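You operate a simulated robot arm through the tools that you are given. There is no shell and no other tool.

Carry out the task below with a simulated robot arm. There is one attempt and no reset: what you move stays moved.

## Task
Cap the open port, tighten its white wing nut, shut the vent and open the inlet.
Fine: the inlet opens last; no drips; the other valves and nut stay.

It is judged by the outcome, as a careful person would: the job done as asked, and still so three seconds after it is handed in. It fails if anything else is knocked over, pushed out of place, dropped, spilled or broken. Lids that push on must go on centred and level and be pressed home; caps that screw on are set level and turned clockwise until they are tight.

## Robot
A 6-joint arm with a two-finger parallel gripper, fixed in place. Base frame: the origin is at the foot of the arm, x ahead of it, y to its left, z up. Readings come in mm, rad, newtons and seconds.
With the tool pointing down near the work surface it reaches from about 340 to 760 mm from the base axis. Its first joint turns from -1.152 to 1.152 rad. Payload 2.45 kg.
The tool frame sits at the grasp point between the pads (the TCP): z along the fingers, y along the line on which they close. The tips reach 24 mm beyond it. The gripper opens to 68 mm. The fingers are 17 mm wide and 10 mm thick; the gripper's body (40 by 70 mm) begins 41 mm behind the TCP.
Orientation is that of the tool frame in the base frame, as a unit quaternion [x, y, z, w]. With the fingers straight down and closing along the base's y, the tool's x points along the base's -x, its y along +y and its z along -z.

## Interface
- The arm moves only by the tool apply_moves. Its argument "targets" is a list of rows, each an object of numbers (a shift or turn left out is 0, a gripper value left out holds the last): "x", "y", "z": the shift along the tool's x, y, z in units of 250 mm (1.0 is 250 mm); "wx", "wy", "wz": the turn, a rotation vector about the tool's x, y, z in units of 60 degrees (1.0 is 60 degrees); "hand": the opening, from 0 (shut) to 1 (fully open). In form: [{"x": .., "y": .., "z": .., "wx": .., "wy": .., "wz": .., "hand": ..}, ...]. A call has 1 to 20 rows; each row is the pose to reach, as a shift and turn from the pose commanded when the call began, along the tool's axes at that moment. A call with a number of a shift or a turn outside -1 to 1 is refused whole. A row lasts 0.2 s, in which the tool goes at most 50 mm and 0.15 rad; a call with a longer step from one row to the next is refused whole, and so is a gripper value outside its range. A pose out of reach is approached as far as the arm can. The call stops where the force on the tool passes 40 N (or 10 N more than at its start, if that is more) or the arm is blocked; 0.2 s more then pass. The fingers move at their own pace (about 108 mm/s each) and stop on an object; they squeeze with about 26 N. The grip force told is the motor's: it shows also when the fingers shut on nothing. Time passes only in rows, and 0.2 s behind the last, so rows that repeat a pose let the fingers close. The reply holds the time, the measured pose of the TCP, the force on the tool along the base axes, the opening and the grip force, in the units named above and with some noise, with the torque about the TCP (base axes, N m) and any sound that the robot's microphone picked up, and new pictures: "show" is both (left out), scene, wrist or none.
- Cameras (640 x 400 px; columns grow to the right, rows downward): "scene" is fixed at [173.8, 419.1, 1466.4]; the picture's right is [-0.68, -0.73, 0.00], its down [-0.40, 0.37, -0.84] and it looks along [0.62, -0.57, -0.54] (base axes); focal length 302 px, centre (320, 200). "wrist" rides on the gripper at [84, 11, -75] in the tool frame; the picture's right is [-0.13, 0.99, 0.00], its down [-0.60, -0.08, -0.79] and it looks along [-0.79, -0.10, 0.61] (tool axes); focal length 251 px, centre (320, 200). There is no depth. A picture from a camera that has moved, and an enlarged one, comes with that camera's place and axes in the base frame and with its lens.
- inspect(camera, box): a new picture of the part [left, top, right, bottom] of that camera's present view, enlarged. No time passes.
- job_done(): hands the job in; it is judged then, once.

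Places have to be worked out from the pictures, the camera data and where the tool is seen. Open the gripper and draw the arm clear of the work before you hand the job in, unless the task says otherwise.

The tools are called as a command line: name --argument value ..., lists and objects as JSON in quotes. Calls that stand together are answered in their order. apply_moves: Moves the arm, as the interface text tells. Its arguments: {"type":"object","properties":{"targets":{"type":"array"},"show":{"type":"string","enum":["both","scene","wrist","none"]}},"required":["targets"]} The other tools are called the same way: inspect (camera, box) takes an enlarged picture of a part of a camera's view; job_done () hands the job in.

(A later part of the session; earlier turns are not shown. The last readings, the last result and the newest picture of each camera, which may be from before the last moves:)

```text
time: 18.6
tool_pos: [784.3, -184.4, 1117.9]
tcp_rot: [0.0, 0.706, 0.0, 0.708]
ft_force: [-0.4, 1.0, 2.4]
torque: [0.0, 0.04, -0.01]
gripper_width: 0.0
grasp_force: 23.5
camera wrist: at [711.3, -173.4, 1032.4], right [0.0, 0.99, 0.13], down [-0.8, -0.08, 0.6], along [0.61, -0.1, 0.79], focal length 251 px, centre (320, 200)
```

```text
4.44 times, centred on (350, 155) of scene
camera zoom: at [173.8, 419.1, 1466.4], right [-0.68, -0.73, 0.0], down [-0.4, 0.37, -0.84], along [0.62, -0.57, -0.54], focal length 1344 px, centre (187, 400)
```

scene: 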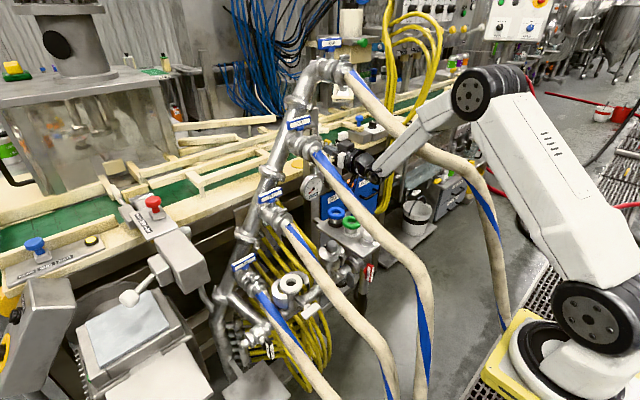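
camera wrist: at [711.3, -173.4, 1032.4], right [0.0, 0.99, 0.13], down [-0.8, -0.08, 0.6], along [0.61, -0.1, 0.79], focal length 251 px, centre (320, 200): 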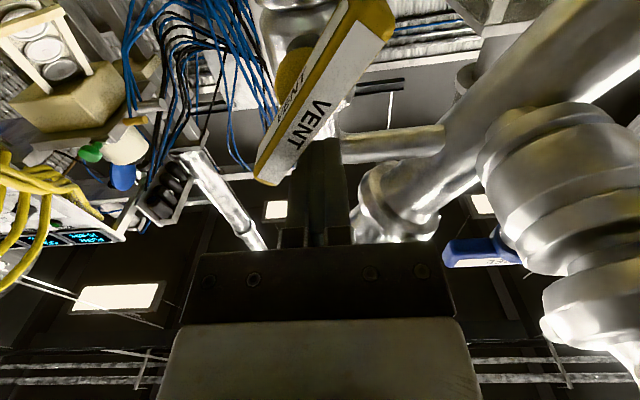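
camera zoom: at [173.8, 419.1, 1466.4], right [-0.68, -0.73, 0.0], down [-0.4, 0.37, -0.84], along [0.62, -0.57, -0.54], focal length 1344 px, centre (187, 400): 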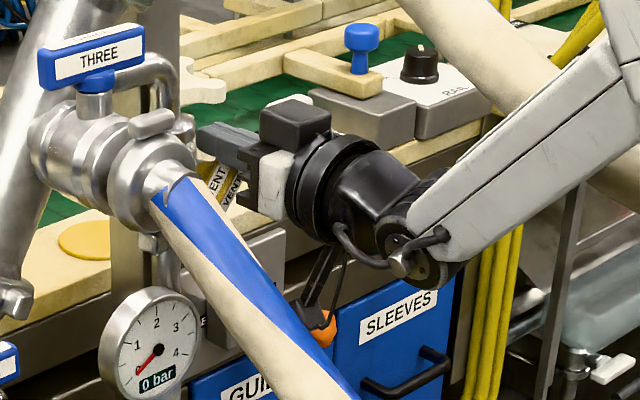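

The handle turns freely, with almost no force, and is now about 30° round. I continue the arc toward horizontal.

apply_moves --targets '[{"y": -0.034, "x": 0.004}, {"y": -0.066, "x": 0.016}, {"y": -0.094, "x": 0.036}, {"y": -0.108, "x": 0.052}, {"y": -0.115, "x": 0.066}, {"y": -0.115, "x": 0.07}, {"y": -0.115, "x": 0.07}]' --show "wrist"

inspect --camera "scene" --box '[290, 110, 410, 200]'

inspect --camera "wrist" --box '[220, 0, 420, 150]'

```text
time: 20.2
tool_pos: [782.5, -212.3, 1100.9]
tcp_rot: [0.0, 0.706, 0.0, 0.708]
ft_force: [0.7, 0.1, 1.0]
torque: [-0.02, 0.01, 0.0]
gripper_width: 0.2
grasp_force: 23.9
camera wrist: at [709.3, -201.1, 1015.2], right [0.0, 0.99, 0.13], down [-0.8, -0.08, 0.6], along [0.61, -0.1, 0.79], focal length 251 px, centre (320, 200)
```

wrist: 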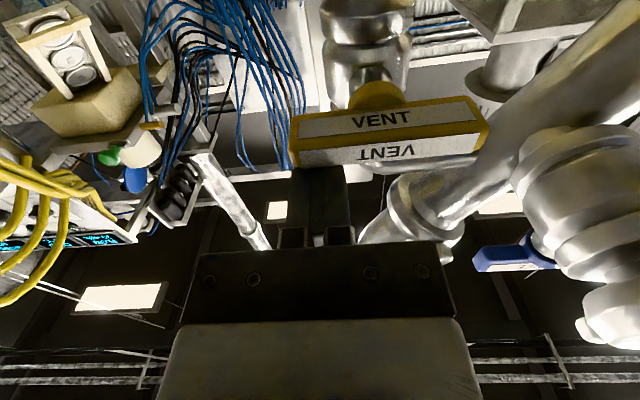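

```text
4.44 times, centred on (350, 155) of scene
camera zoom: at [173.8, 419.1, 1466.4], right [-0.68, -0.73, 0.0], down [-0.4, 0.37, -0.84], along [0.62, -0.57, -0.54], focal length 1344 px, centre (187, 400)
```

zoom: 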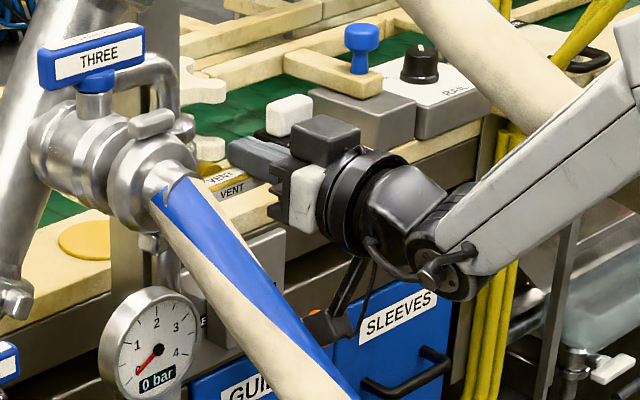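

```text
2.67 times, centred on (320, 75) of wrist
camera zoom: at [709.3, -201.1, 1015.2], right [0.0, 0.99, 0.13], down [-0.8, -0.08, 0.6], along [0.61, -0.1, 0.79], focal length 670 px, centre (320, 533)
```

zoom: 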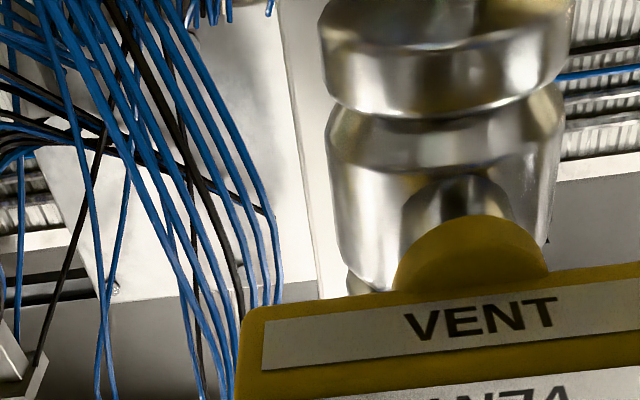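

The handle is nearly horizontal, with perhaps 2° left. I press gently a little further to feel for the closed stop.

apply_moves --targets '[{"x": 0.006}, {"x": 0.01}, {"x": 0.01}]' --show "wrist"

inspect --camera "wrist" --box '[270, 60, 510, 210]'

```text
time: 21.0
tool_pos: [782.6, -212.2, 1101.7]
tcp_rot: [0.001, 0.704, -0.001, 0.711]
ft_force: [-4.3, -1.8, 11.9]
torque: [0.01, 0.08, 0.02]
gripper_width: 0.4
grasp_force: 23.6
camera wrist: at [710.3, -201.5, 1014.5], right [0.0, 0.99, 0.13], down [-0.8, -0.08, 0.6], along [0.6, -0.1, 0.79], focal length 251 px, centre (320, 200)
```

wrist: 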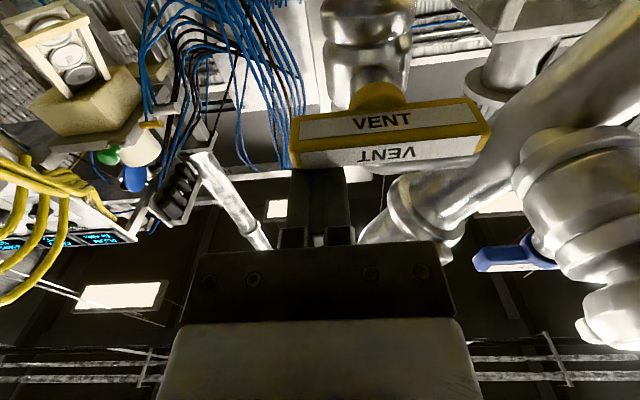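

```text
2.67 times, centred on (390, 135) of wrist
camera zoom: at [710.3, -201.5, 1014.5], right [0.0, 0.99, 0.13], down [-0.8, -0.08, 0.6], along [0.6, -0.1, 0.79], focal length 670 px, centre (133, 373)
```

zoom: 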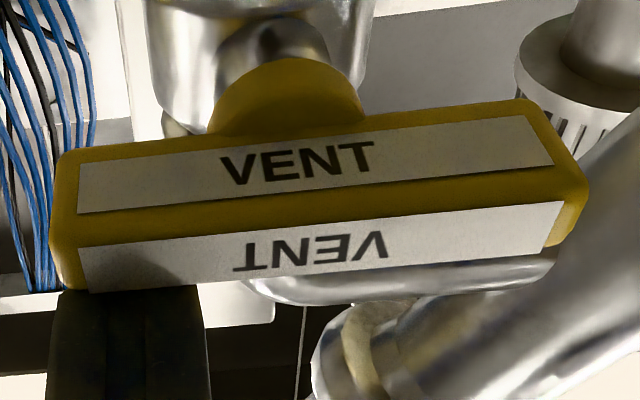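

A firm stop at about 12 N: the vent is shut and its handle lies across the pipe. I lift off and withdraw along the slot, then pitch back to 45° for the cap pick, which keeps the arm below and left of hose FOUR.

apply_moves --targets '[{"x": -0.05}, {"x": -0.06, "z": -0.16}, {"x": -0.06, "z": -0.34, "y": 0.1}, {"x": -0.06, "z": -0.52, "y": 0.2}, {"x": -0.06, "z": -0.66, "y": 0.26}, {"x": -0.06, "z": -0.66, "y": 0.26}]' --show "none"

apply_moves --targets '[{"wy": 0.13}, {"wy": 0.26}, {"wy": 0.39}, {"wy": 0.52}, {"wy": 0.65}, {"wy": 0.75, "hand": 1.0}, {"wy": 0.75, "hand": 1.0}]'

inspect --camera "scene" --box '[290, 40, 490, 200]'

```text
refused: row 3 steps farther than a row can; nothing moved
```

```text
time: 22.6
tool_pos: [780.9, -213.1, 1093.3]
tcp_rot: [0.002, 0.926, 0.002, 0.378]
ft_force: [0.0, 6.9, -0.7]
torque: [0.08, -0.13, 0.0]
gripper_width: 68.0
grasp_force: 0.1
camera wrist: at [670.4, -201.7, 1086.1], right [0.09, 0.99, 0.1], down [-0.13, -0.08, 0.99], along [0.99, -0.1, 0.12], focal length 251 px, centre (320, 200)
```

scene: 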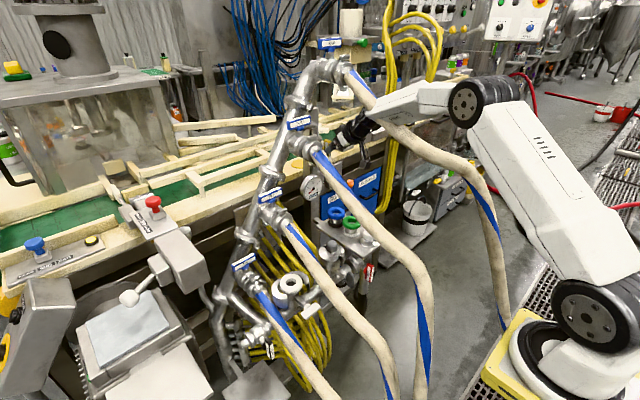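
wrist: 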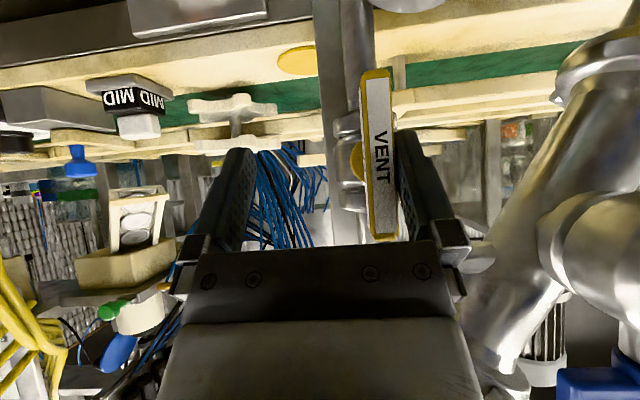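

```text
2.50 times, centred on (390, 120) of scene
camera zoom: at [173.8, 419.3, 1466.3], right [-0.68, -0.73, 0.0], down [-0.4, 0.37, -0.84], along [0.62, -0.57, -0.54], focal length 756 px, centre (145, 400)
```

zoom: 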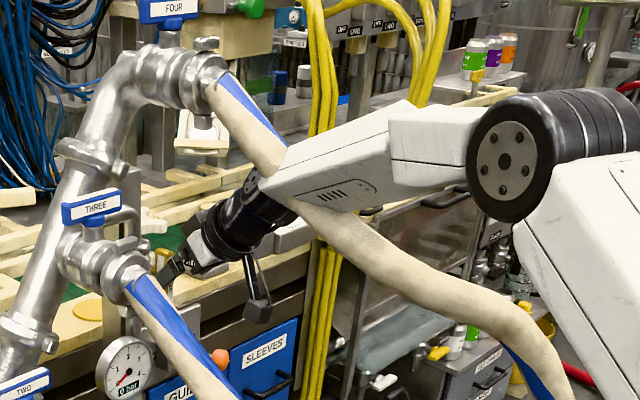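

My retreat call was refused, and the following call then opened the hand in place and swung the vent handle back to vertical. From now on I send dependent moves one at a time. The fingers now straddle the handle, so I first ease +y away from hose FOUR, then level the tool again.

apply_moves --targets '[{"y": 0.08}, {"y": 0.16}, {"y": 0.16}]'

```text
time: 23.4
tool_pos: [784.2, -173.9, 1097.8]
tcp_rot: [0.001, 0.923, 0.0, 0.384]
ft_force: [-0.2, -0.3, 0.1]
torque: [0.03, 0.0, -0.01]
gripper_width: 68.1
grasp_force: 0.1
camera wrist: at [672.1, -161.5, 1089.8], right [0.09, 0.99, 0.09], down [-0.14, -0.08, 0.99], along [0.99, -0.1, 0.13], focal length 251 px, centre (320, 200)
```

scene: 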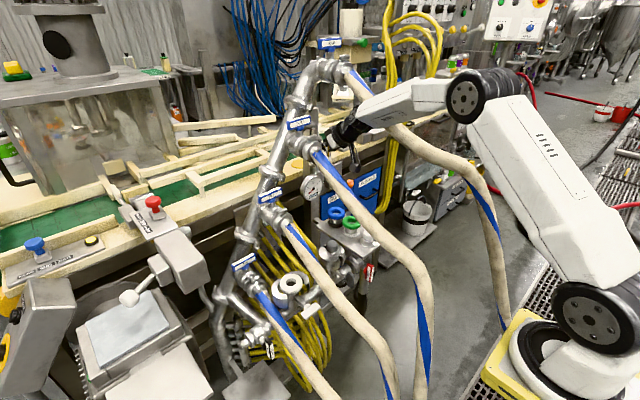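
wrist: 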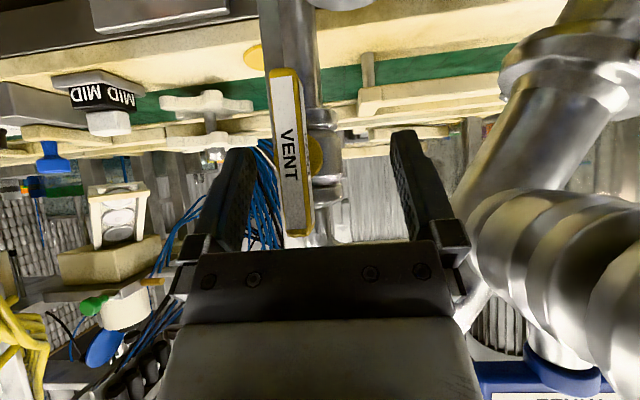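

The hand is force-free and straddles the vertical handle. I level the tool about the TCP.

apply_moves --targets '[{"wy": -0.13}, {"wy": -0.26}, {"wy": -0.39}, {"wy": -0.52}, {"wy": -0.65}, {"wy": -0.75}, {"wy": -0.75}]' --show "wrist"

```text
time: 24.5
tool_pos: [770.8, -148.6, 1065.0]
tcp_rot: [-0.109, 0.808, 0.006, 0.579]
ft_force: [-0.8, 0.4, -1.7]
torque: [0.07, -0.01, -0.07]
gripper_width: 67.6
grasp_force: 0.1
stopped in row 5: the force on the tool passed its limit at 47 N (the readings are from after the stop); the commanded pose is now the measured one
camera wrist: at [674.7, -161.9, 1008.6], right [-0.14, 0.99, 0.01], down [-0.54, -0.08, 0.84], along [0.83, 0.12, 0.55], focal length 251 px, centre (320, 200)
```

wrist: 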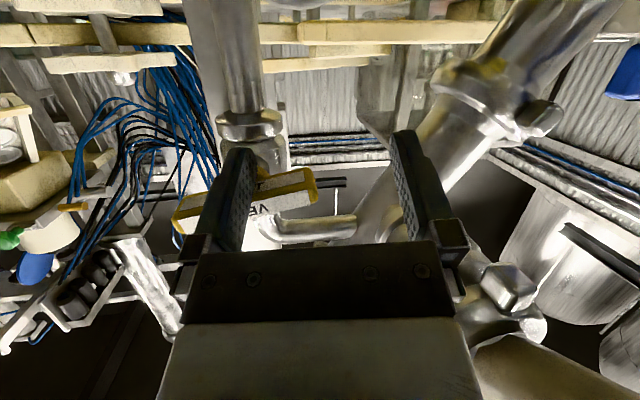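

The move stopped on contact and the handle has been turned again. I check for what was touched before moving any further.

inspect --camera "scene" --box '[290, 90, 430, 200]'

inspect --camera "wrist" --box '[160, 100, 460, 260]'

inspect --camera "scene" --box '[290, 40, 530, 200]'

```text
3.64 times, centred on (360, 145) of scene
camera zoom: at [173.8, 419.1, 1466.4], right [-0.68, -0.73, 0.0], down [-0.4, 0.37, -0.84], along [0.62, -0.57, -0.54], focal length 1100 px, centre (174, 400)
```

zoom: 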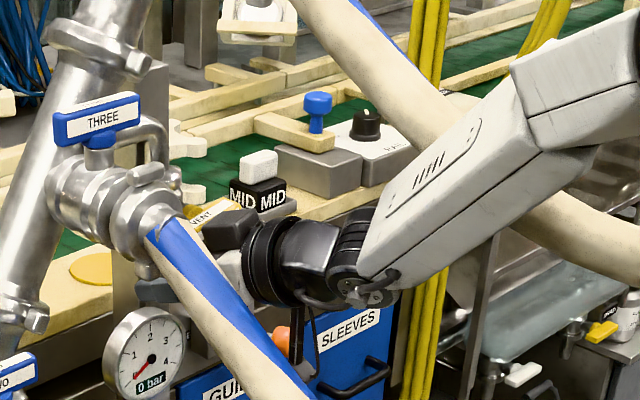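

```text
2.13 times, centred on (310, 180) of wrist
camera zoom: at [674.7, -161.9, 1008.6], right [-0.14, 0.99, 0.01], down [-0.54, -0.08, 0.84], along [0.83, 0.12, 0.55], focal length 536 px, centre (341, 243)
```

zoom: 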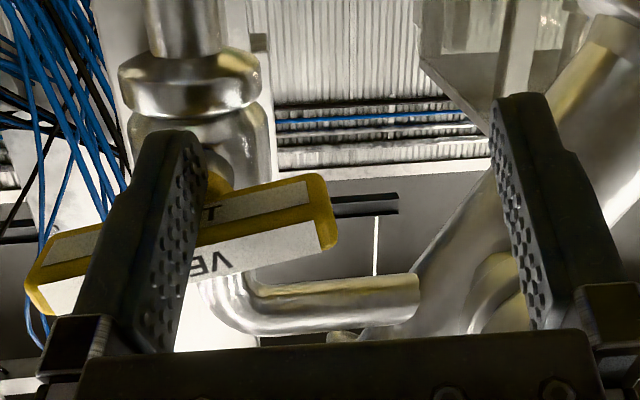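

```text
2.50 times, centred on (410, 120) of scene
camera zoom: at [173.8, 419.1, 1466.4], right [-0.68, -0.73, 0.0], down [-0.4, 0.37, -0.84], along [0.62, -0.57, -0.54], focal length 756 px, centre (95, 400)
```

zoom: 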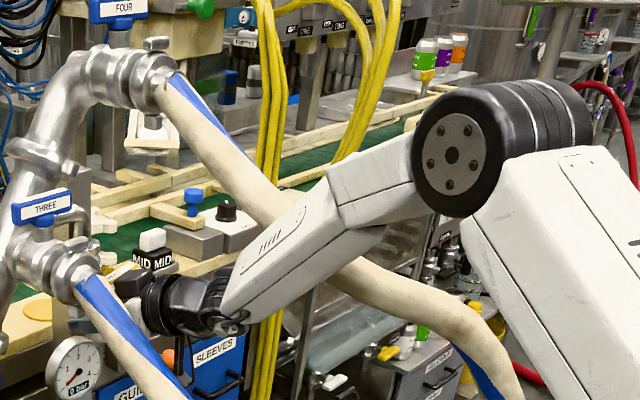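

The likely cause is a wrist singularity: the tool axis passed close to the forearm axis, so the tool wobbled and knocked the handle. The left finger now sits just below the handle, so I pull straight back along -x, slightly down.

apply_moves --targets '[{"x": 0.04, "y": 0.02, "z": -0.08}, {"x": 0.08, "y": 0.05, "z": -0.2}, {"x": 0.125, "y": 0.078, "z": -0.3}, {"x": 0.169, "y": 0.105, "z": -0.395}, {"x": 0.169, "y": 0.105, "z": -0.395}]'

```text
time: 25.7
tool_pos: [661.6, -143.9, 1056.9]
tcp_rot: [-0.109, 0.807, 0.006, 0.58]
ft_force: [0.2, -0.4, 0.0]
torque: [0.0, -0.01, 0.06]
gripper_width: 67.9
grasp_force: 0.1
camera wrist: at [566.2, -157.3, 999.6], right [-0.14, 0.99, 0.0], down [-0.54, -0.08, 0.84], along [0.83, 0.12, 0.55], focal length 251 px, centre (320, 200)
```

scene: 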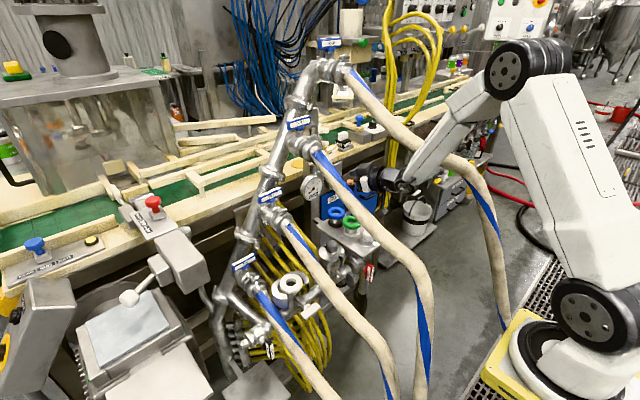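
wrist: 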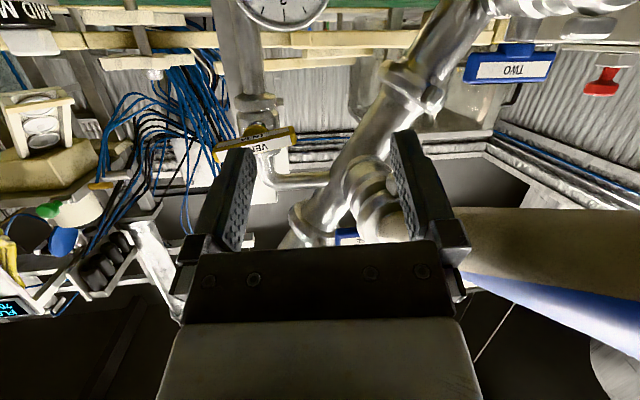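

Free now; the vent handle sits about 10° short of its stop. I restore a clean horizontal orientation here, clear of everything, and close the fingers.

apply_moves --targets '[{"wx": 0.031, "wy": -0.062, "wz": 0.028, "hand": 0}, {"wx": 0.062, "wy": -0.124, "wz": 0.056, "hand": 0}, {"wx": 0.094, "wy": -0.186, "wz": 0.084, "hand": 0}, {"wx": 0.125, "wy": -0.248, "wz": 0.112, "hand": 0}, {"wx": 0.156, "wy": -0.309, "wz": 0.14, "hand": 0}, {"wx": 0.156, "wy": -0.309, "wz": 0.14, "hand": 0}]' --show "wrist"

inspect --camera "scene" --box '[290, 110, 410, 200]'

inspect --camera "wrist" --box '[200, 0, 440, 150]'

```text
time: 27.1
tool_pos: [661.2, -143.4, 1056.0]
tcp_rot: [0.0, 0.707, 0.0, 0.707]
ft_force: [-0.4, 0.0, -0.6]
torque: [0.01, -0.01, 0.0]
gripper_width: 0.0
grasp_force: 23.5
camera wrist: at [588.1, -132.2, 970.1], right [0.0, 0.99, 0.13], down [-0.79, -0.08, 0.6], along [0.61, -0.1, 0.79], focal length 251 px, centre (320, 200)
```

wrist: 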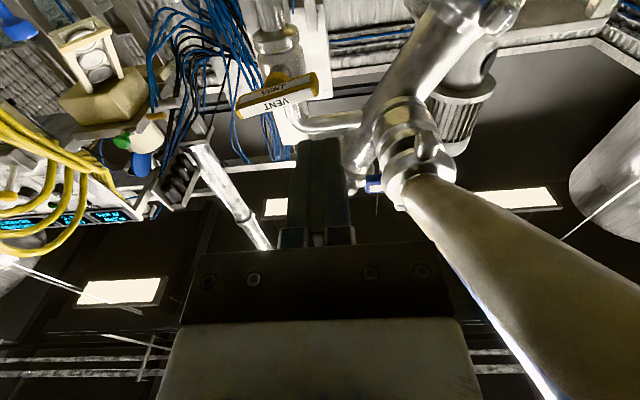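

```text
4.44 times, centred on (350, 155) of scene
camera zoom: at [173.8, 419.1, 1466.4], right [-0.68, -0.73, 0.0], down [-0.4, 0.37, -0.84], along [0.62, -0.57, -0.54], focal length 1344 px, centre (187, 400)
```

zoom: 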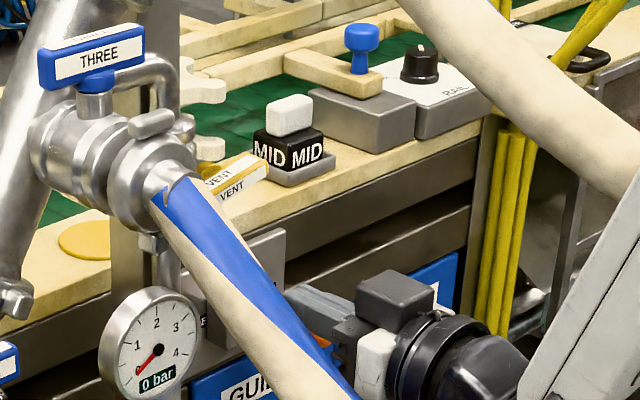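

```text
2.67 times, centred on (320, 75) of wrist
camera zoom: at [588.1, -132.2, 970.1], right [0.0, 0.99, 0.13], down [-0.79, -0.08, 0.6], along [0.61, -0.1, 0.79], focal length 670 px, centre (320, 533)
```

zoom: 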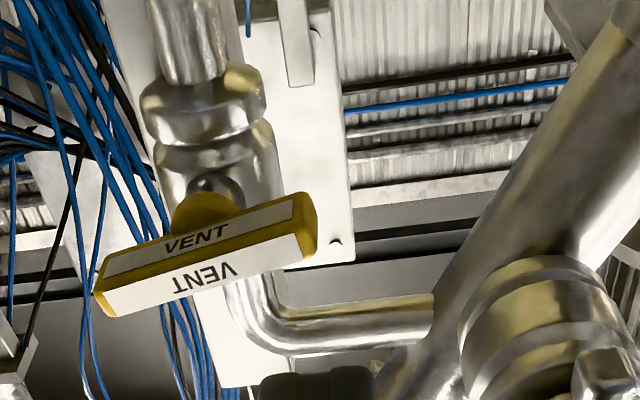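

Nothing else has been disturbed. I return above the -y end of the vent handle with closed fingers.

apply_moves --targets '[{"x": -0.1, "y": -0.09, "z": 0.08}, {"x": -0.2, "y": -0.19, "z": 0.16}, {"x": -0.276, "y": -0.284, "z": 0.25}, {"x": -0.276, "y": -0.284, "z": 0.36}, {"x": -0.276, "y": -0.284, "z": 0.36}]' --show "wrist"

```text
time: 28.3
tool_pos: [752.4, -213.9, 1125.6]
tcp_rot: [-0.001, 0.707, 0.0, 0.707]
ft_force: [-1.6, -0.4, 0.1]
torque: [0.03, 0.0, 0.0]
gripper_width: 0.0
grasp_force: 23.8
camera wrist: at [679.7, -202.8, 1039.1], right [0.0, 0.99, 0.13], down [-0.79, -0.08, 0.6], along [0.61, -0.1, 0.79], focal length 251 px, centre (320, 200)
```

wrist: 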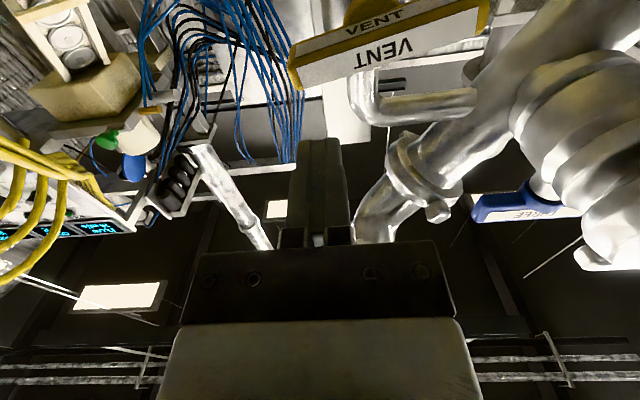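

The finger is above and in front of the handle's -y end. I go forward 29 mm, then press down to the stop again.

apply_moves --targets '[{"z": 0.06}, {"z": 0.118}, {"z": 0.118, "x": 0.04}, {"z": 0.118, "x": 0.07}, {"z": 0.118, "x": 0.09}, {"z": 0.118, "x": 0.105}, {"z": 0.118, "x": 0.112}, {"z": 0.118, "x": 0.114}]' --show "wrist"

```text
time: 30.1
tool_pos: [780.6, -213.9, 1100.1]
tcp_rot: [-0.002, 0.704, 0.0, 0.71]
ft_force: [6.5, -4.3, 20.2]
torque: [0.15, -0.08, -0.04]
gripper_width: 0.0
grasp_force: 23.6
camera wrist: at [708.2, -203.2, 1014.3], right [0.0, 0.99, 0.13], down [-0.8, -0.08, 0.6], along [0.6, -0.1, 0.79], focal length 251 px, centre (320, 200)
```

wrist: 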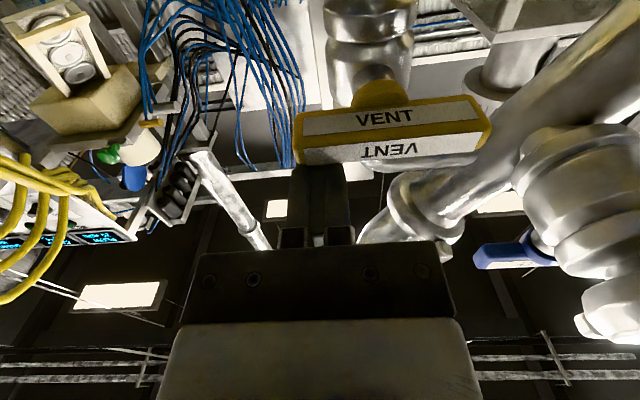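

Firmly at the stop again (20 N). I lift clear and withdraw in -x, staying horizontal.

apply_moves --targets '[{"x": -0.08}, {"x": -0.08, "z": -0.16}, {"x": -0.08, "z": -0.32, "y": 0.05}, {"x": -0.08, "z": -0.48, "y": 0.12}, {"x": -0.08, "z": -0.62, "y": 0.2}, {"x": -0.08, "z": -0.74, "y": 0.27}, {"x": -0.08, "z": -0.74, "y": 0.27}]' --show "wrist"

inspect --camera "scene" --box '[290, 110, 410, 200]'

```text
time: 31.7
tool_pos: [594.3, -144.8, 1116.3]
tcp_rot: [-0.001, 0.707, -0.001, 0.707]
ft_force: [-0.2, 0.7, 0.5]
torque: [-0.02, -0.01, 0.02]
gripper_width: 0.1
grasp_force: 23.2
camera wrist: at [520.7, -133.4, 1030.7], right [0.0, 0.99, 0.13], down [-0.79, -0.08, 0.6], along [0.61, -0.1, 0.79], focal length 251 px, centre (320, 200)
```

wrist: 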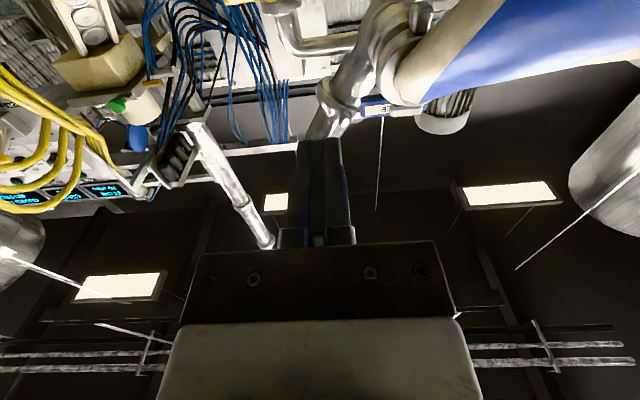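

```text
4.44 times, centred on (350, 155) of scene
camera zoom: at [173.8, 419.1, 1466.4], right [-0.68, -0.73, 0.0], down [-0.4, 0.37, -0.84], along [0.62, -0.57, -0.54], focal length 1344 px, centre (187, 400)
```

zoom: 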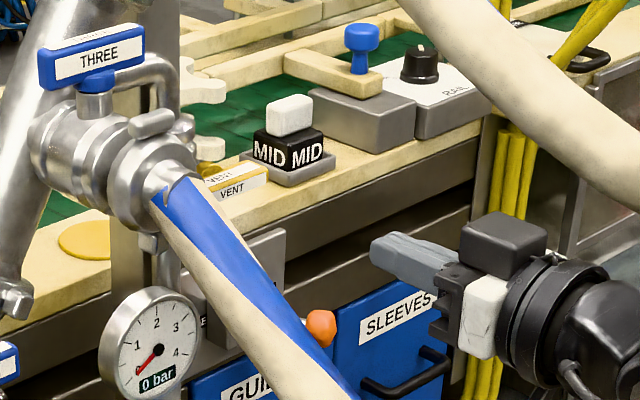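

The vent is shut and nothing nearby has moved. To avoid the wrist singularity I yaw the tool into the arm's own vertical plane before pitching down for the cap.

apply_moves --targets '[{"wx": 0.08, "y": -0.04}, {"wx": 0.16, "y": -0.08}, {"wx": 0.24, "y": -0.12}, {"wx": 0.317, "y": -0.14}, {"wx": 0.317, "y": -0.14}]' --show "none"

```text
time: 32.9
tool_pos: [585.0, -211.3, 1126.2]
tcp_rot: [0.093, 0.703, -0.084, 0.7]
ft_force: [0.6, -0.2, 0.0]
torque: [-0.04, 0.0, 0.01]
gripper_width: 0.1
grasp_force: 23.9
out of reach, approached as far as the arm can: row 2, 3, 4, 5
```

The arm hit a joint limit with the tool horizontal that close in. Pitching down should bring the pose back into range, so I do that in small steps.

apply_moves --targets '[{"wy": 0.12}, {"wy": 0.24}, {"wy": 0.36}, {"wy": 0.48}, {"wy": 0.6}, {"wy": 0.75}, {"wy": 0.75}]'

inspect --camera "scene" --box '[290, 40, 530, 200]'

```text
refused: row 6 steps farther than a row can; nothing moved
```

```text
2.50 times, centred on (410, 120) of scene
camera zoom: at [173.8, 419.1, 1466.4], right [-0.68, -0.73, 0.0], down [-0.4, 0.37, -0.84], along [0.62, -0.57, -0.54], focal length 756 px, centre (95, 400)
```

zoom: 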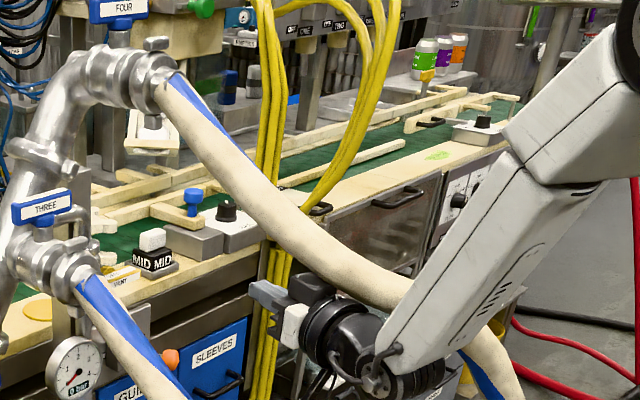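

One step was slightly too large, so I repeat with smaller ones.

apply_moves --targets '[{"wy": 0.12}, {"wy": 0.24}, {"wy": 0.36}, {"wy": 0.48}, {"wy": 0.6}, {"wy": 0.7}, {"wy": 0.75}, {"wy": 0.75}]'

```text
time: 34.7
tool_pos: [585.3, -209.9, 1124.5]
tcp_rot: [0.114, 0.91, -0.039, 0.396]
ft_force: [0.4, 0.6, 0.2]
torque: [-0.02, -0.02, 0.0]
gripper_width: 0.2
grasp_force: 23.3
camera wrist: at [481.4, -172.1, 1113.7], right [0.32, 0.94, 0.11], down [-0.19, -0.05, 0.98], along [0.93, -0.34, 0.16], focal length 251 px, centre (320, 200)
```

scene: 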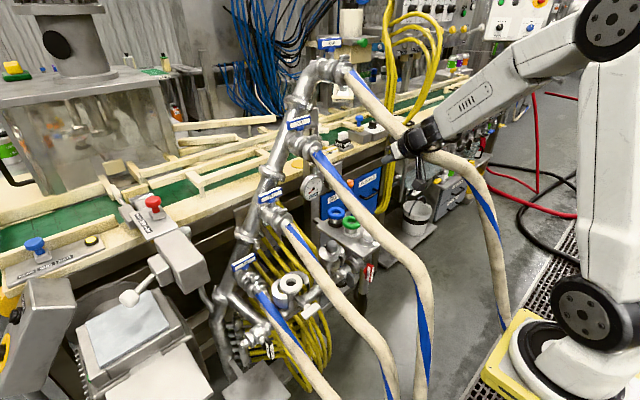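
wrist: 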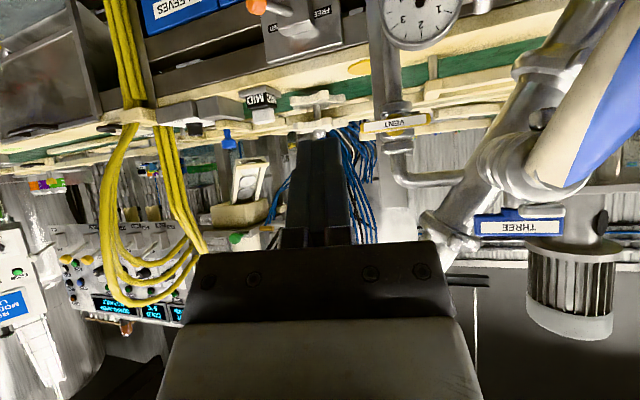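

The arm is now at a 45° pitch, free, with the closing axis level. I shift +y away from hose FOUR, then descend in the slot toward the cap.

apply_moves --targets '[{"y": 0.13}, {"x": 0.08, "y": 0.184, "z": 0.09}, {"x": 0.193, "y": 0.184, "z": 0.21}, {"x": 0.306, "y": 0.184, "z": 0.33}, {"x": 0.42, "y": 0.184, "z": 0.45}, {"x": 0.532, "y": 0.184, "z": 0.572, "hand": 1}, {"x": 0.532, "y": 0.184, "z": 0.572, "hand": 1}]'

inspect --camera "scene" --box '[290, 90, 490, 290]'

```text
time: 36.3
tool_pos: [596.1, -173.9, 928.5]
tcp_rot: [0.115, 0.918, -0.036, 0.379]
ft_force: [-0.6, -0.1, 0.0]
torque: [-0.01, -0.02, 0.0]
gripper_width: 68.1
grasp_force: 0.2
out of reach, approached as far as the arm can: row 6, 7
camera wrist: at [491.7, -135.6, 922.7], right [0.33, 0.94, 0.11], down [-0.15, -0.07, 0.99], along [0.93, -0.34, 0.12], focal length 251 px, centre (320, 200)
```

scene: 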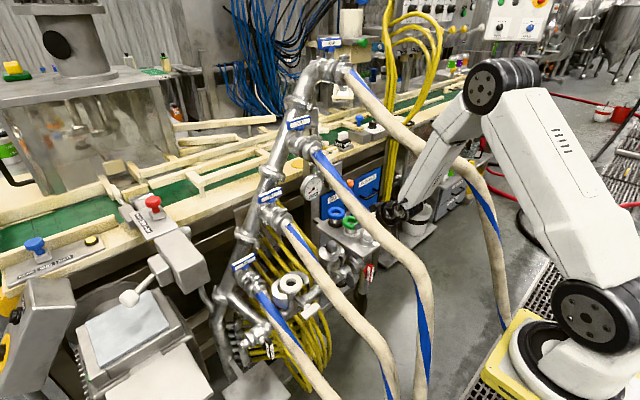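
wrist: 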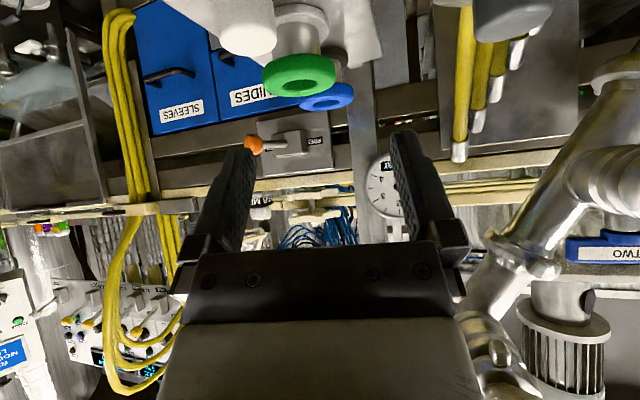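

```text
2.00 times, centred on (390, 190) of scene
camera zoom: at [173.8, 419.1, 1466.4], right [-0.68, -0.73, 0.0], down [-0.4, 0.37, -0.84], along [0.62, -0.57, -0.54], focal length 605 px, centre (180, 220)
```

zoom: 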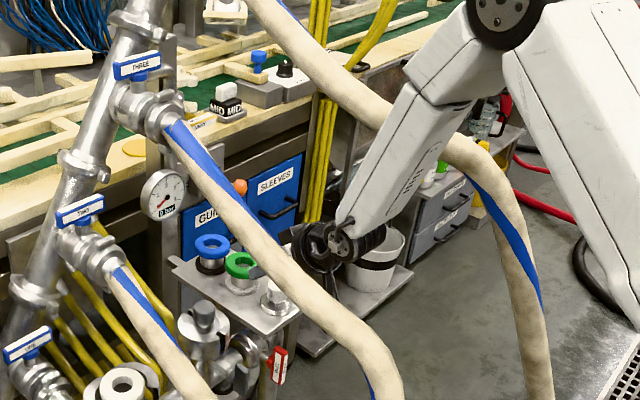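

Near this pose the tool axis lines up with the forearm, which is singular, so I'll use a vertical tool with a sideways lean instead. I back up the slot to reorient where there is room.

apply_moves --targets '[{"x": -0.085, "y": 0.06, "z": -0.12, "hand": 0}, {"x": -0.17, "y": 0.117, "z": -0.245}, {"x": -0.255, "y": 0.117, "z": -0.37}, {"x": -0.34, "y": 0.117, "z": -0.493}, {"x": -0.425, "y": 0.117, "z": -0.616}, {"x": -0.51, "y": 0.117, "z": -0.74}, {"x": -0.593, "y": 0.117, "z": -0.861}, {"x": -0.593, "y": 0.117, "z": -0.861}]' --show "scene"

```text
time: 38.1
tool_pos: [572.9, -121.7, 1195.4]
tcp_rot: [0.211, 0.889, 0.05, 0.404]
ft_force: [-1.5, -2.1, -1.4]
torque: [0.07, -0.06, 0.01]
gripper_width: 0.1
grasp_force: 23.6
out of reach, approached as far as the arm can: row 1, 2, 5, 6
```

scene: 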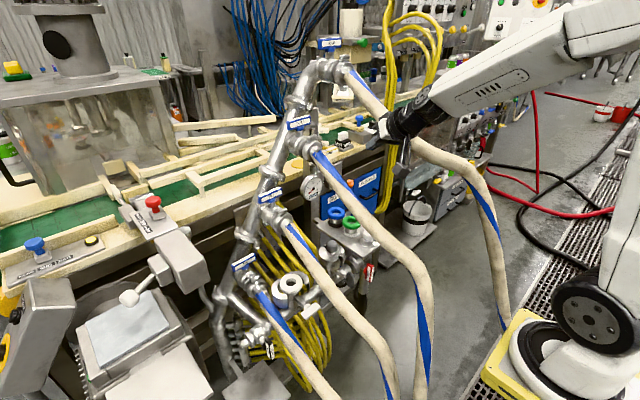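

Still clear of the hoses. I rotate back to the plain straight-down orientation here.

apply_moves --targets '[{"wx": 0.013, "wy": 0.105, "wz": -0.055}, {"wx": 0.026, "wy": 0.21, "wz": -0.11}, {"wx": 0.039, "wy": 0.315, "wz": -0.165}, {"wx": 0.052, "wy": 0.42, "wz": -0.219}, {"wx": 0.065, "wy": 0.525, "wz": -0.274}, {"wx": 0.078, "wy": 0.63, "wz": -0.329}, {"wx": 0.09, "wy": 0.73, "wz": -0.381}, {"wx": 0.099, "wy": 0.8, "wz": -0.418}, {"wx": 0.099, "wy": 0.8, "wz": -0.418}]' --show "wrist"

```text
time: 40.1
tool_pos: [560.3, -138.2, 1186.5]
tcp_rot: [-0.053, 0.991, -0.115, -0.048]
ft_force: [0.2, 0.6, 0.4]
torque: [0.0, -0.01, -0.01]
gripper_width: 0.0
grasp_force: 23.3
camera wrist: at [484.4, -117.3, 1264.9], right [0.01, 0.97, -0.23], down [0.67, 0.17, 0.72], along [0.74, -0.17, -0.65], focal length 251 px, centre (320, 200)
```

wrist: 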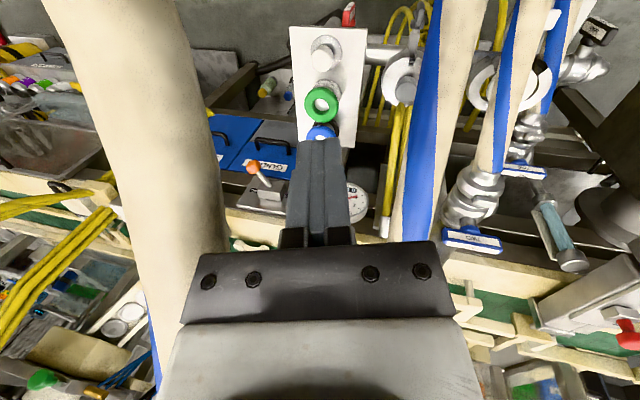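

Position is right but the orientation is slightly off, because the commanded pose persists after an unreachable move. I correct it.

apply_moves --targets '[{"wx": -0.11, "wy": -0.046, "wz": 0.051}, {"wx": -0.22, "wy": -0.092, "wz": 0.102}, {"wx": -0.22, "wy": -0.092, "wz": 0.102}]' --show "wrist"

```text
time: 40.9
tool_pos: [561.1, -137.6, 1186.9]
tcp_rot: [0.0, 1.0, 0.0, 0.0]
ft_force: [0.6, 0.3, -0.5]
torque: [0.03, 0.01, -0.01]
gripper_width: 0.0
grasp_force: 23.5
camera wrist: at [479.4, -126.9, 1260.5], right [0.13, 0.99, 0.0], down [0.6, -0.08, 0.79], along [0.79, -0.1, -0.61], focal length 251 px, centre (320, 200)
```

wrist: 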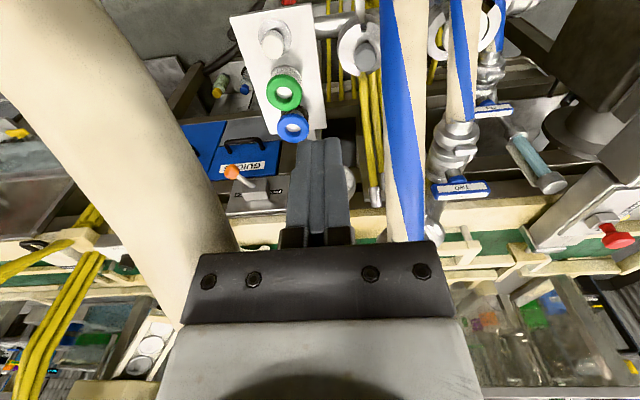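

Clean vertical orientation in the slot. I descend in two stages between the hoses.

apply_moves --targets '[{"x": -0.03, "y": -0.01, "z": 0.15}, {"x": -0.06, "y": -0.016, "z": 0.3}, {"x": -0.1, "y": -0.016, "z": 0.45}, {"x": -0.13, "y": -0.016, "z": 0.6}, {"x": -0.156, "y": -0.016, "z": 0.75}, {"x": -0.156, "y": -0.016, "z": 0.75}]'

inspect --camera "scene" --box '[310, 60, 510, 260]'

```text
time: 42.3
tool_pos: [599.4, -140.0, 997.5]
tcp_rot: [0.0, 1.0, 0.001, 0.0]
ft_force: [0.5, 0.4, 0.1]
torque: [-0.03, 0.03, -0.01]
gripper_width: 0.0
grasp_force: 23.4
camera wrist: at [517.1, -129.8, 1071.5], right [0.13, 0.99, 0.0], down [0.6, -0.08, 0.79], along [0.79, -0.1, -0.61], focal length 251 px, centre (320, 200)
```

scene: 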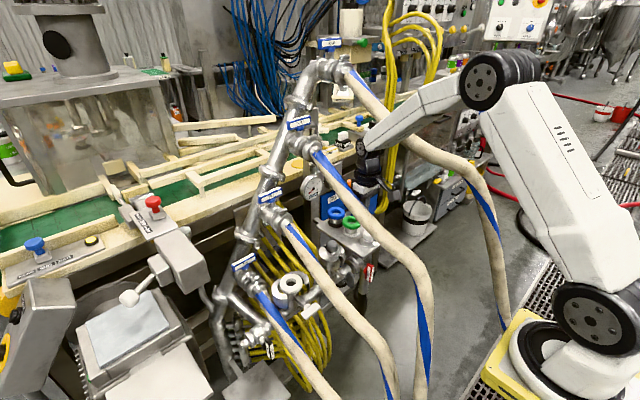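
wrist: 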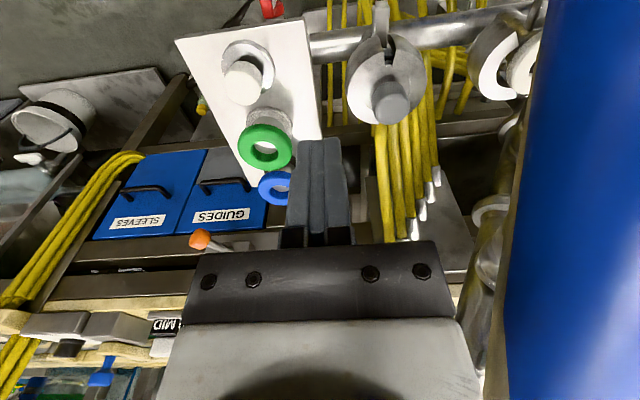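

```text
2.00 times, centred on (410, 160) of scene
camera zoom: at [173.8, 419.1, 1466.4], right [-0.68, -0.73, 0.0], down [-0.4, 0.37, -0.84], along [0.62, -0.57, -0.54], focal length 605 px, centre (140, 280)
```

zoom: 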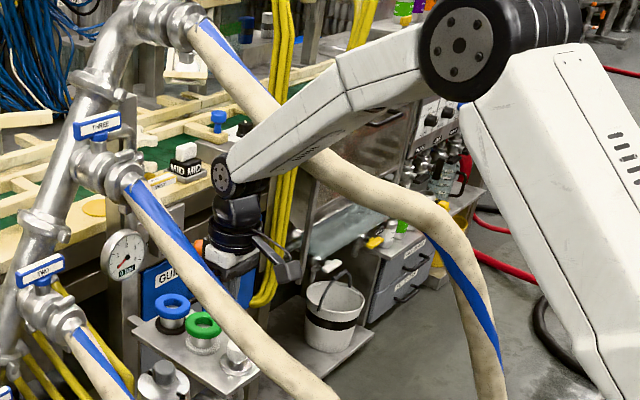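

Both the descent and the forearm are clear. The cap and port 2 are plainly in view, so I zoom for precise positions.

inspect --camera "wrist" --box '[175, 0, 335, 100]'

inspect --camera "wrist" --box '[335, 20, 445, 130]'

```text
4.00 times, centred on (255, 50) of wrist
camera zoom: at [517.1, -129.8, 1071.5], right [0.13, 0.99, 0.0], down [0.6, -0.08, 0.79], along [0.79, -0.1, -0.61], focal length 1006 px, centre (580, 800)
```

zoom: 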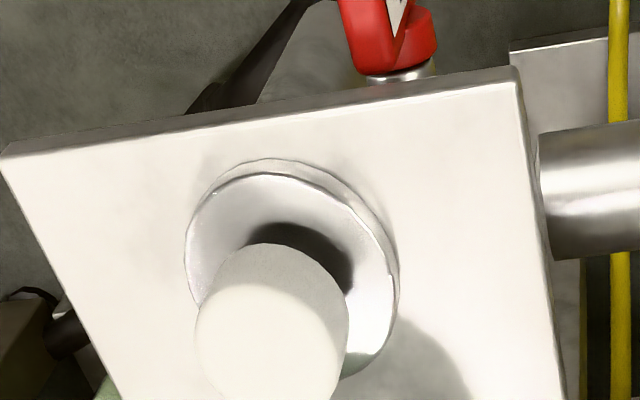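

```text
3.64 times, centred on (390, 75) of wrist
camera zoom: at [517.1, -129.8, 1071.5], right [0.13, 0.99, 0.0], down [0.6, -0.08, 0.79], along [0.79, -0.1, -0.61], focal length 914 px, centre (66, 654)
```

zoom: 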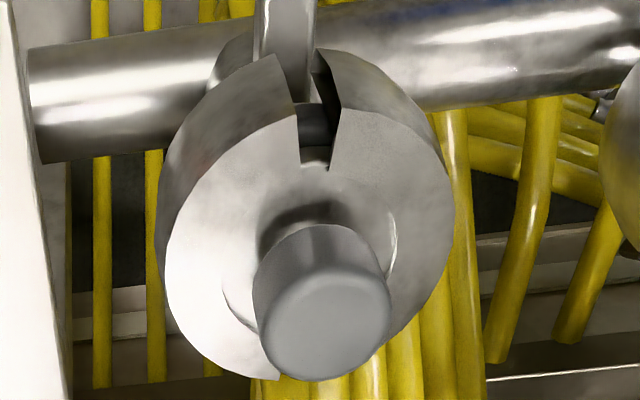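

The cap is confirmed at (631,-218) with knob top z about 836 and diameter about 36 mm. I go lower, clear of hose THREE, and then yaw 90° so I can lean the tool sideways about its closing axis.

apply_moves --targets '[{"z": 0.15, "y": -0.02}, {"z": 0.3, "y": -0.03}, {"z": 0.38, "y": -0.03}, {"z": 0.38, "y": -0.03, "wz": 0.13}, {"z": 0.38, "y": -0.03, "wz": 0.26}, {"z": 0.38, "y": -0.03, "wz": 0.4}, {"z": 0.38, "y": -0.03, "wz": 0.4}]' --show "wrist"

```text
time: 43.9
tool_pos: [601.0, -149.5, 904.0]
tcp_rot: [0.209, 0.978, 0.001, 0.0]
ft_force: [0.9, -0.6, -0.1]
torque: [0.0, 0.03, -0.02]
gripper_width: 0.0
grasp_force: 23.9
camera wrist: at [530.0, -105.2, 978.9], right [0.52, 0.85, 0.0], down [0.52, -0.32, 0.79], along [0.68, -0.41, -0.61], focal length 251 px, centre (320, 200)
```

wrist: 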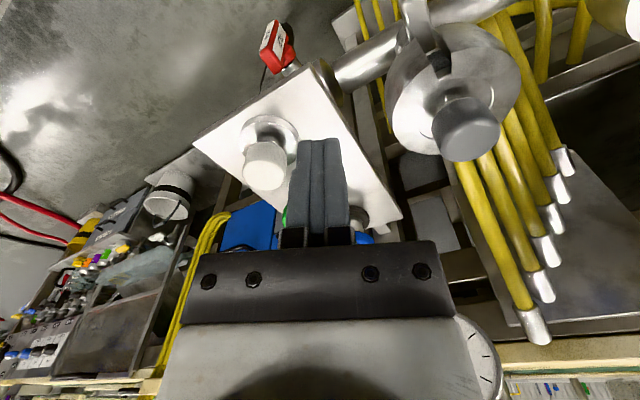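

The yaw works as intended. I continue it.

apply_moves --targets '[{"wz": 0.13}, {"wz": 0.26}, {"wz": 0.39}, {"wz": 0.52}, {"wz": 0.65}, {"wz": 0.78}, {"wz": 0.9}, {"wz": 1.0}, {"wz": 1.0}]' --show "wrist"

```text
time: 45.9
tool_pos: [600.5, -148.8, 904.2]
tcp_rot: [0.67, 0.743, 0.0, 0.0]
ft_force: [-0.1, -0.1, 0.5]
torque: [0.0, -0.03, -0.01]
gripper_width: 0.0
grasp_force: 23.7
camera wrist: at [604.6, -64.0, 978.4], right [1.0, -0.03, 0.0], down [-0.02, -0.61, 0.79], along [-0.02, -0.79, -0.61], focal length 251 px, centre (320, 200)
```

wrist: 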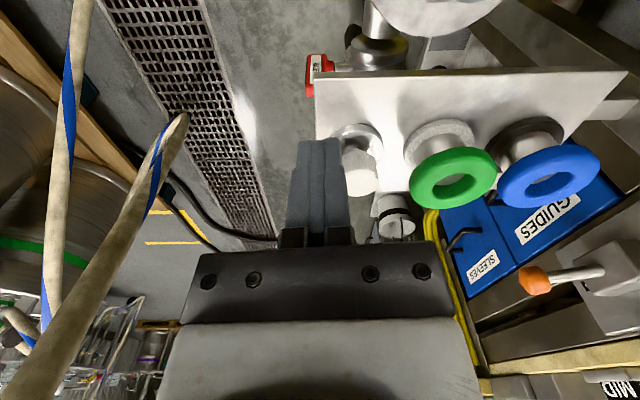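

Now I finish the last 6° of yaw and add an 18° lean toward +y about the closing axis. The fingers open to about 51 mm.

apply_moves --targets '[{"wx": 0.005, "wy": -0.1, "wz": 0.033, "hand": 0.75}, {"wx": 0.01, "wy": -0.2, "wz": 0.067, "hand": 0.75}, {"wx": 0.0157, "wy": -0.3, "wz": 0.1, "hand": 0.75}, {"wx": 0.0157, "wy": -0.3, "wz": 0.1, "hand": 0.75}]' --show "wrist"

```text
time: 46.9
tool_pos: [600.8, -149.3, 904.8]
tcp_rot: [0.699, 0.698, -0.111, 0.111]
ft_force: [0.5, -0.1, 0.7]
torque: [0.01, 0.0, -0.03]
gripper_width: 51.0
grasp_force: 0.1
camera wrist: at [613.3, -45.7, 949.1], right [0.99, -0.12, 0.04], down [-0.08, -0.33, 0.94], along [-0.1, -0.94, -0.33], focal length 251 px, centre (320, 200)
```

wrist: 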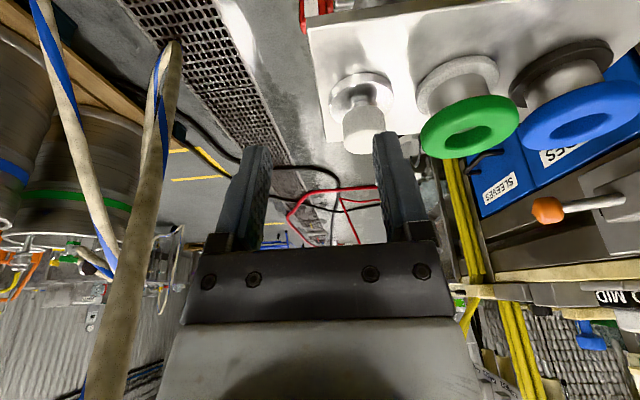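

The orientation is exactly as wanted (closing along x, leaning 18°). I zoom on the cap to refine its position.

inspect --camera "wrist" --box '[290, 20, 450, 170]'

```text
2.67 times, centred on (370, 95) of wrist
camera zoom: at [613.3, -45.7, 949.1], right [0.99, -0.12, 0.04], down [-0.08, -0.33, 0.94], along [-0.1, -0.94, -0.33], focal length 670 px, centre (187, 480)
```

zoom: 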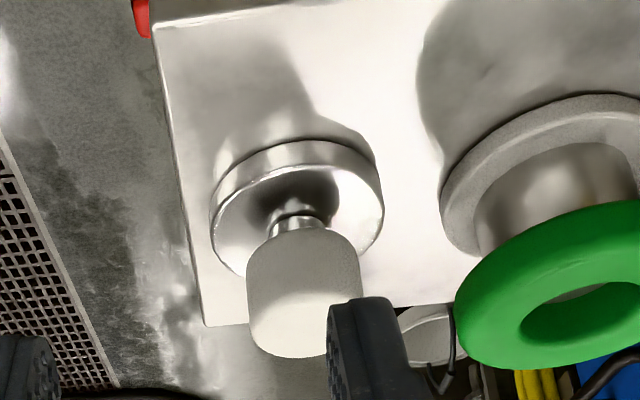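

The cap is at (632,-218.5), disc top z about 808, knob z 818–840. I hover over it with a slightly narrower opening to clear the green spool.

apply_moves --targets '[{"x": -0.08, "y": 0.042, "z": 0.02, "hand": 0.68}, {"x": -0.16, "y": 0.084, "z": 0.07}, {"x": -0.245, "y": 0.125, "z": 0.143}, {"x": -0.245, "y": 0.125, "z": 0.143}]'

inspect --camera "wrist" --box '[240, 60, 420, 200]'

inspect --camera "scene" --box '[310, 100, 450, 260]'

```text
time: 47.9
tool_pos: [632.3, -220.1, 888.3]
tcp_rot: [0.698, 0.698, -0.111, 0.111]
ft_force: [0.3, -1.0, 0.8]
torque: [0.0, 0.04, -0.01]
gripper_width: 46.1
grasp_force: 0.0
camera wrist: at [643.9, -116.4, 932.8], right [0.99, -0.12, 0.04], down [-0.08, -0.33, 0.94], along [-0.1, -0.94, -0.34], focal length 251 px, centre (320, 200)
```

scene: 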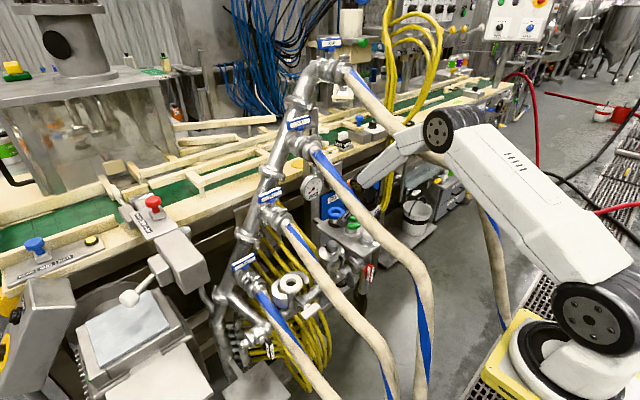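
wrist: 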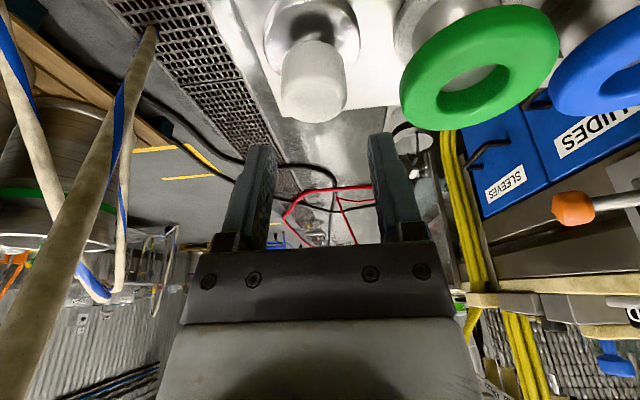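

```text
2.86 times, centred on (330, 130) of wrist
camera zoom: at [643.9, -116.4, 932.8], right [0.99, -0.12, 0.04], down [-0.08, -0.33, 0.94], along [-0.1, -0.94, -0.34], focal length 718 px, centre (291, 400)
```

zoom: 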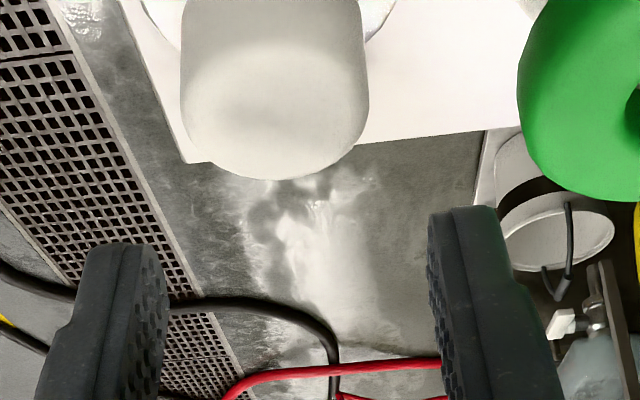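

```text
2.50 times, centred on (380, 180) of scene
camera zoom: at [173.8, 419.1, 1466.4], right [-0.68, -0.73, 0.0], down [-0.4, 0.37, -0.84], along [0.62, -0.57, -0.54], focal length 756 px, centre (170, 250)
```

zoom: 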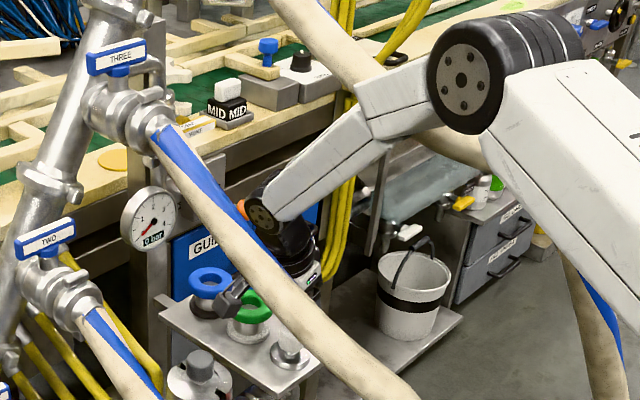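

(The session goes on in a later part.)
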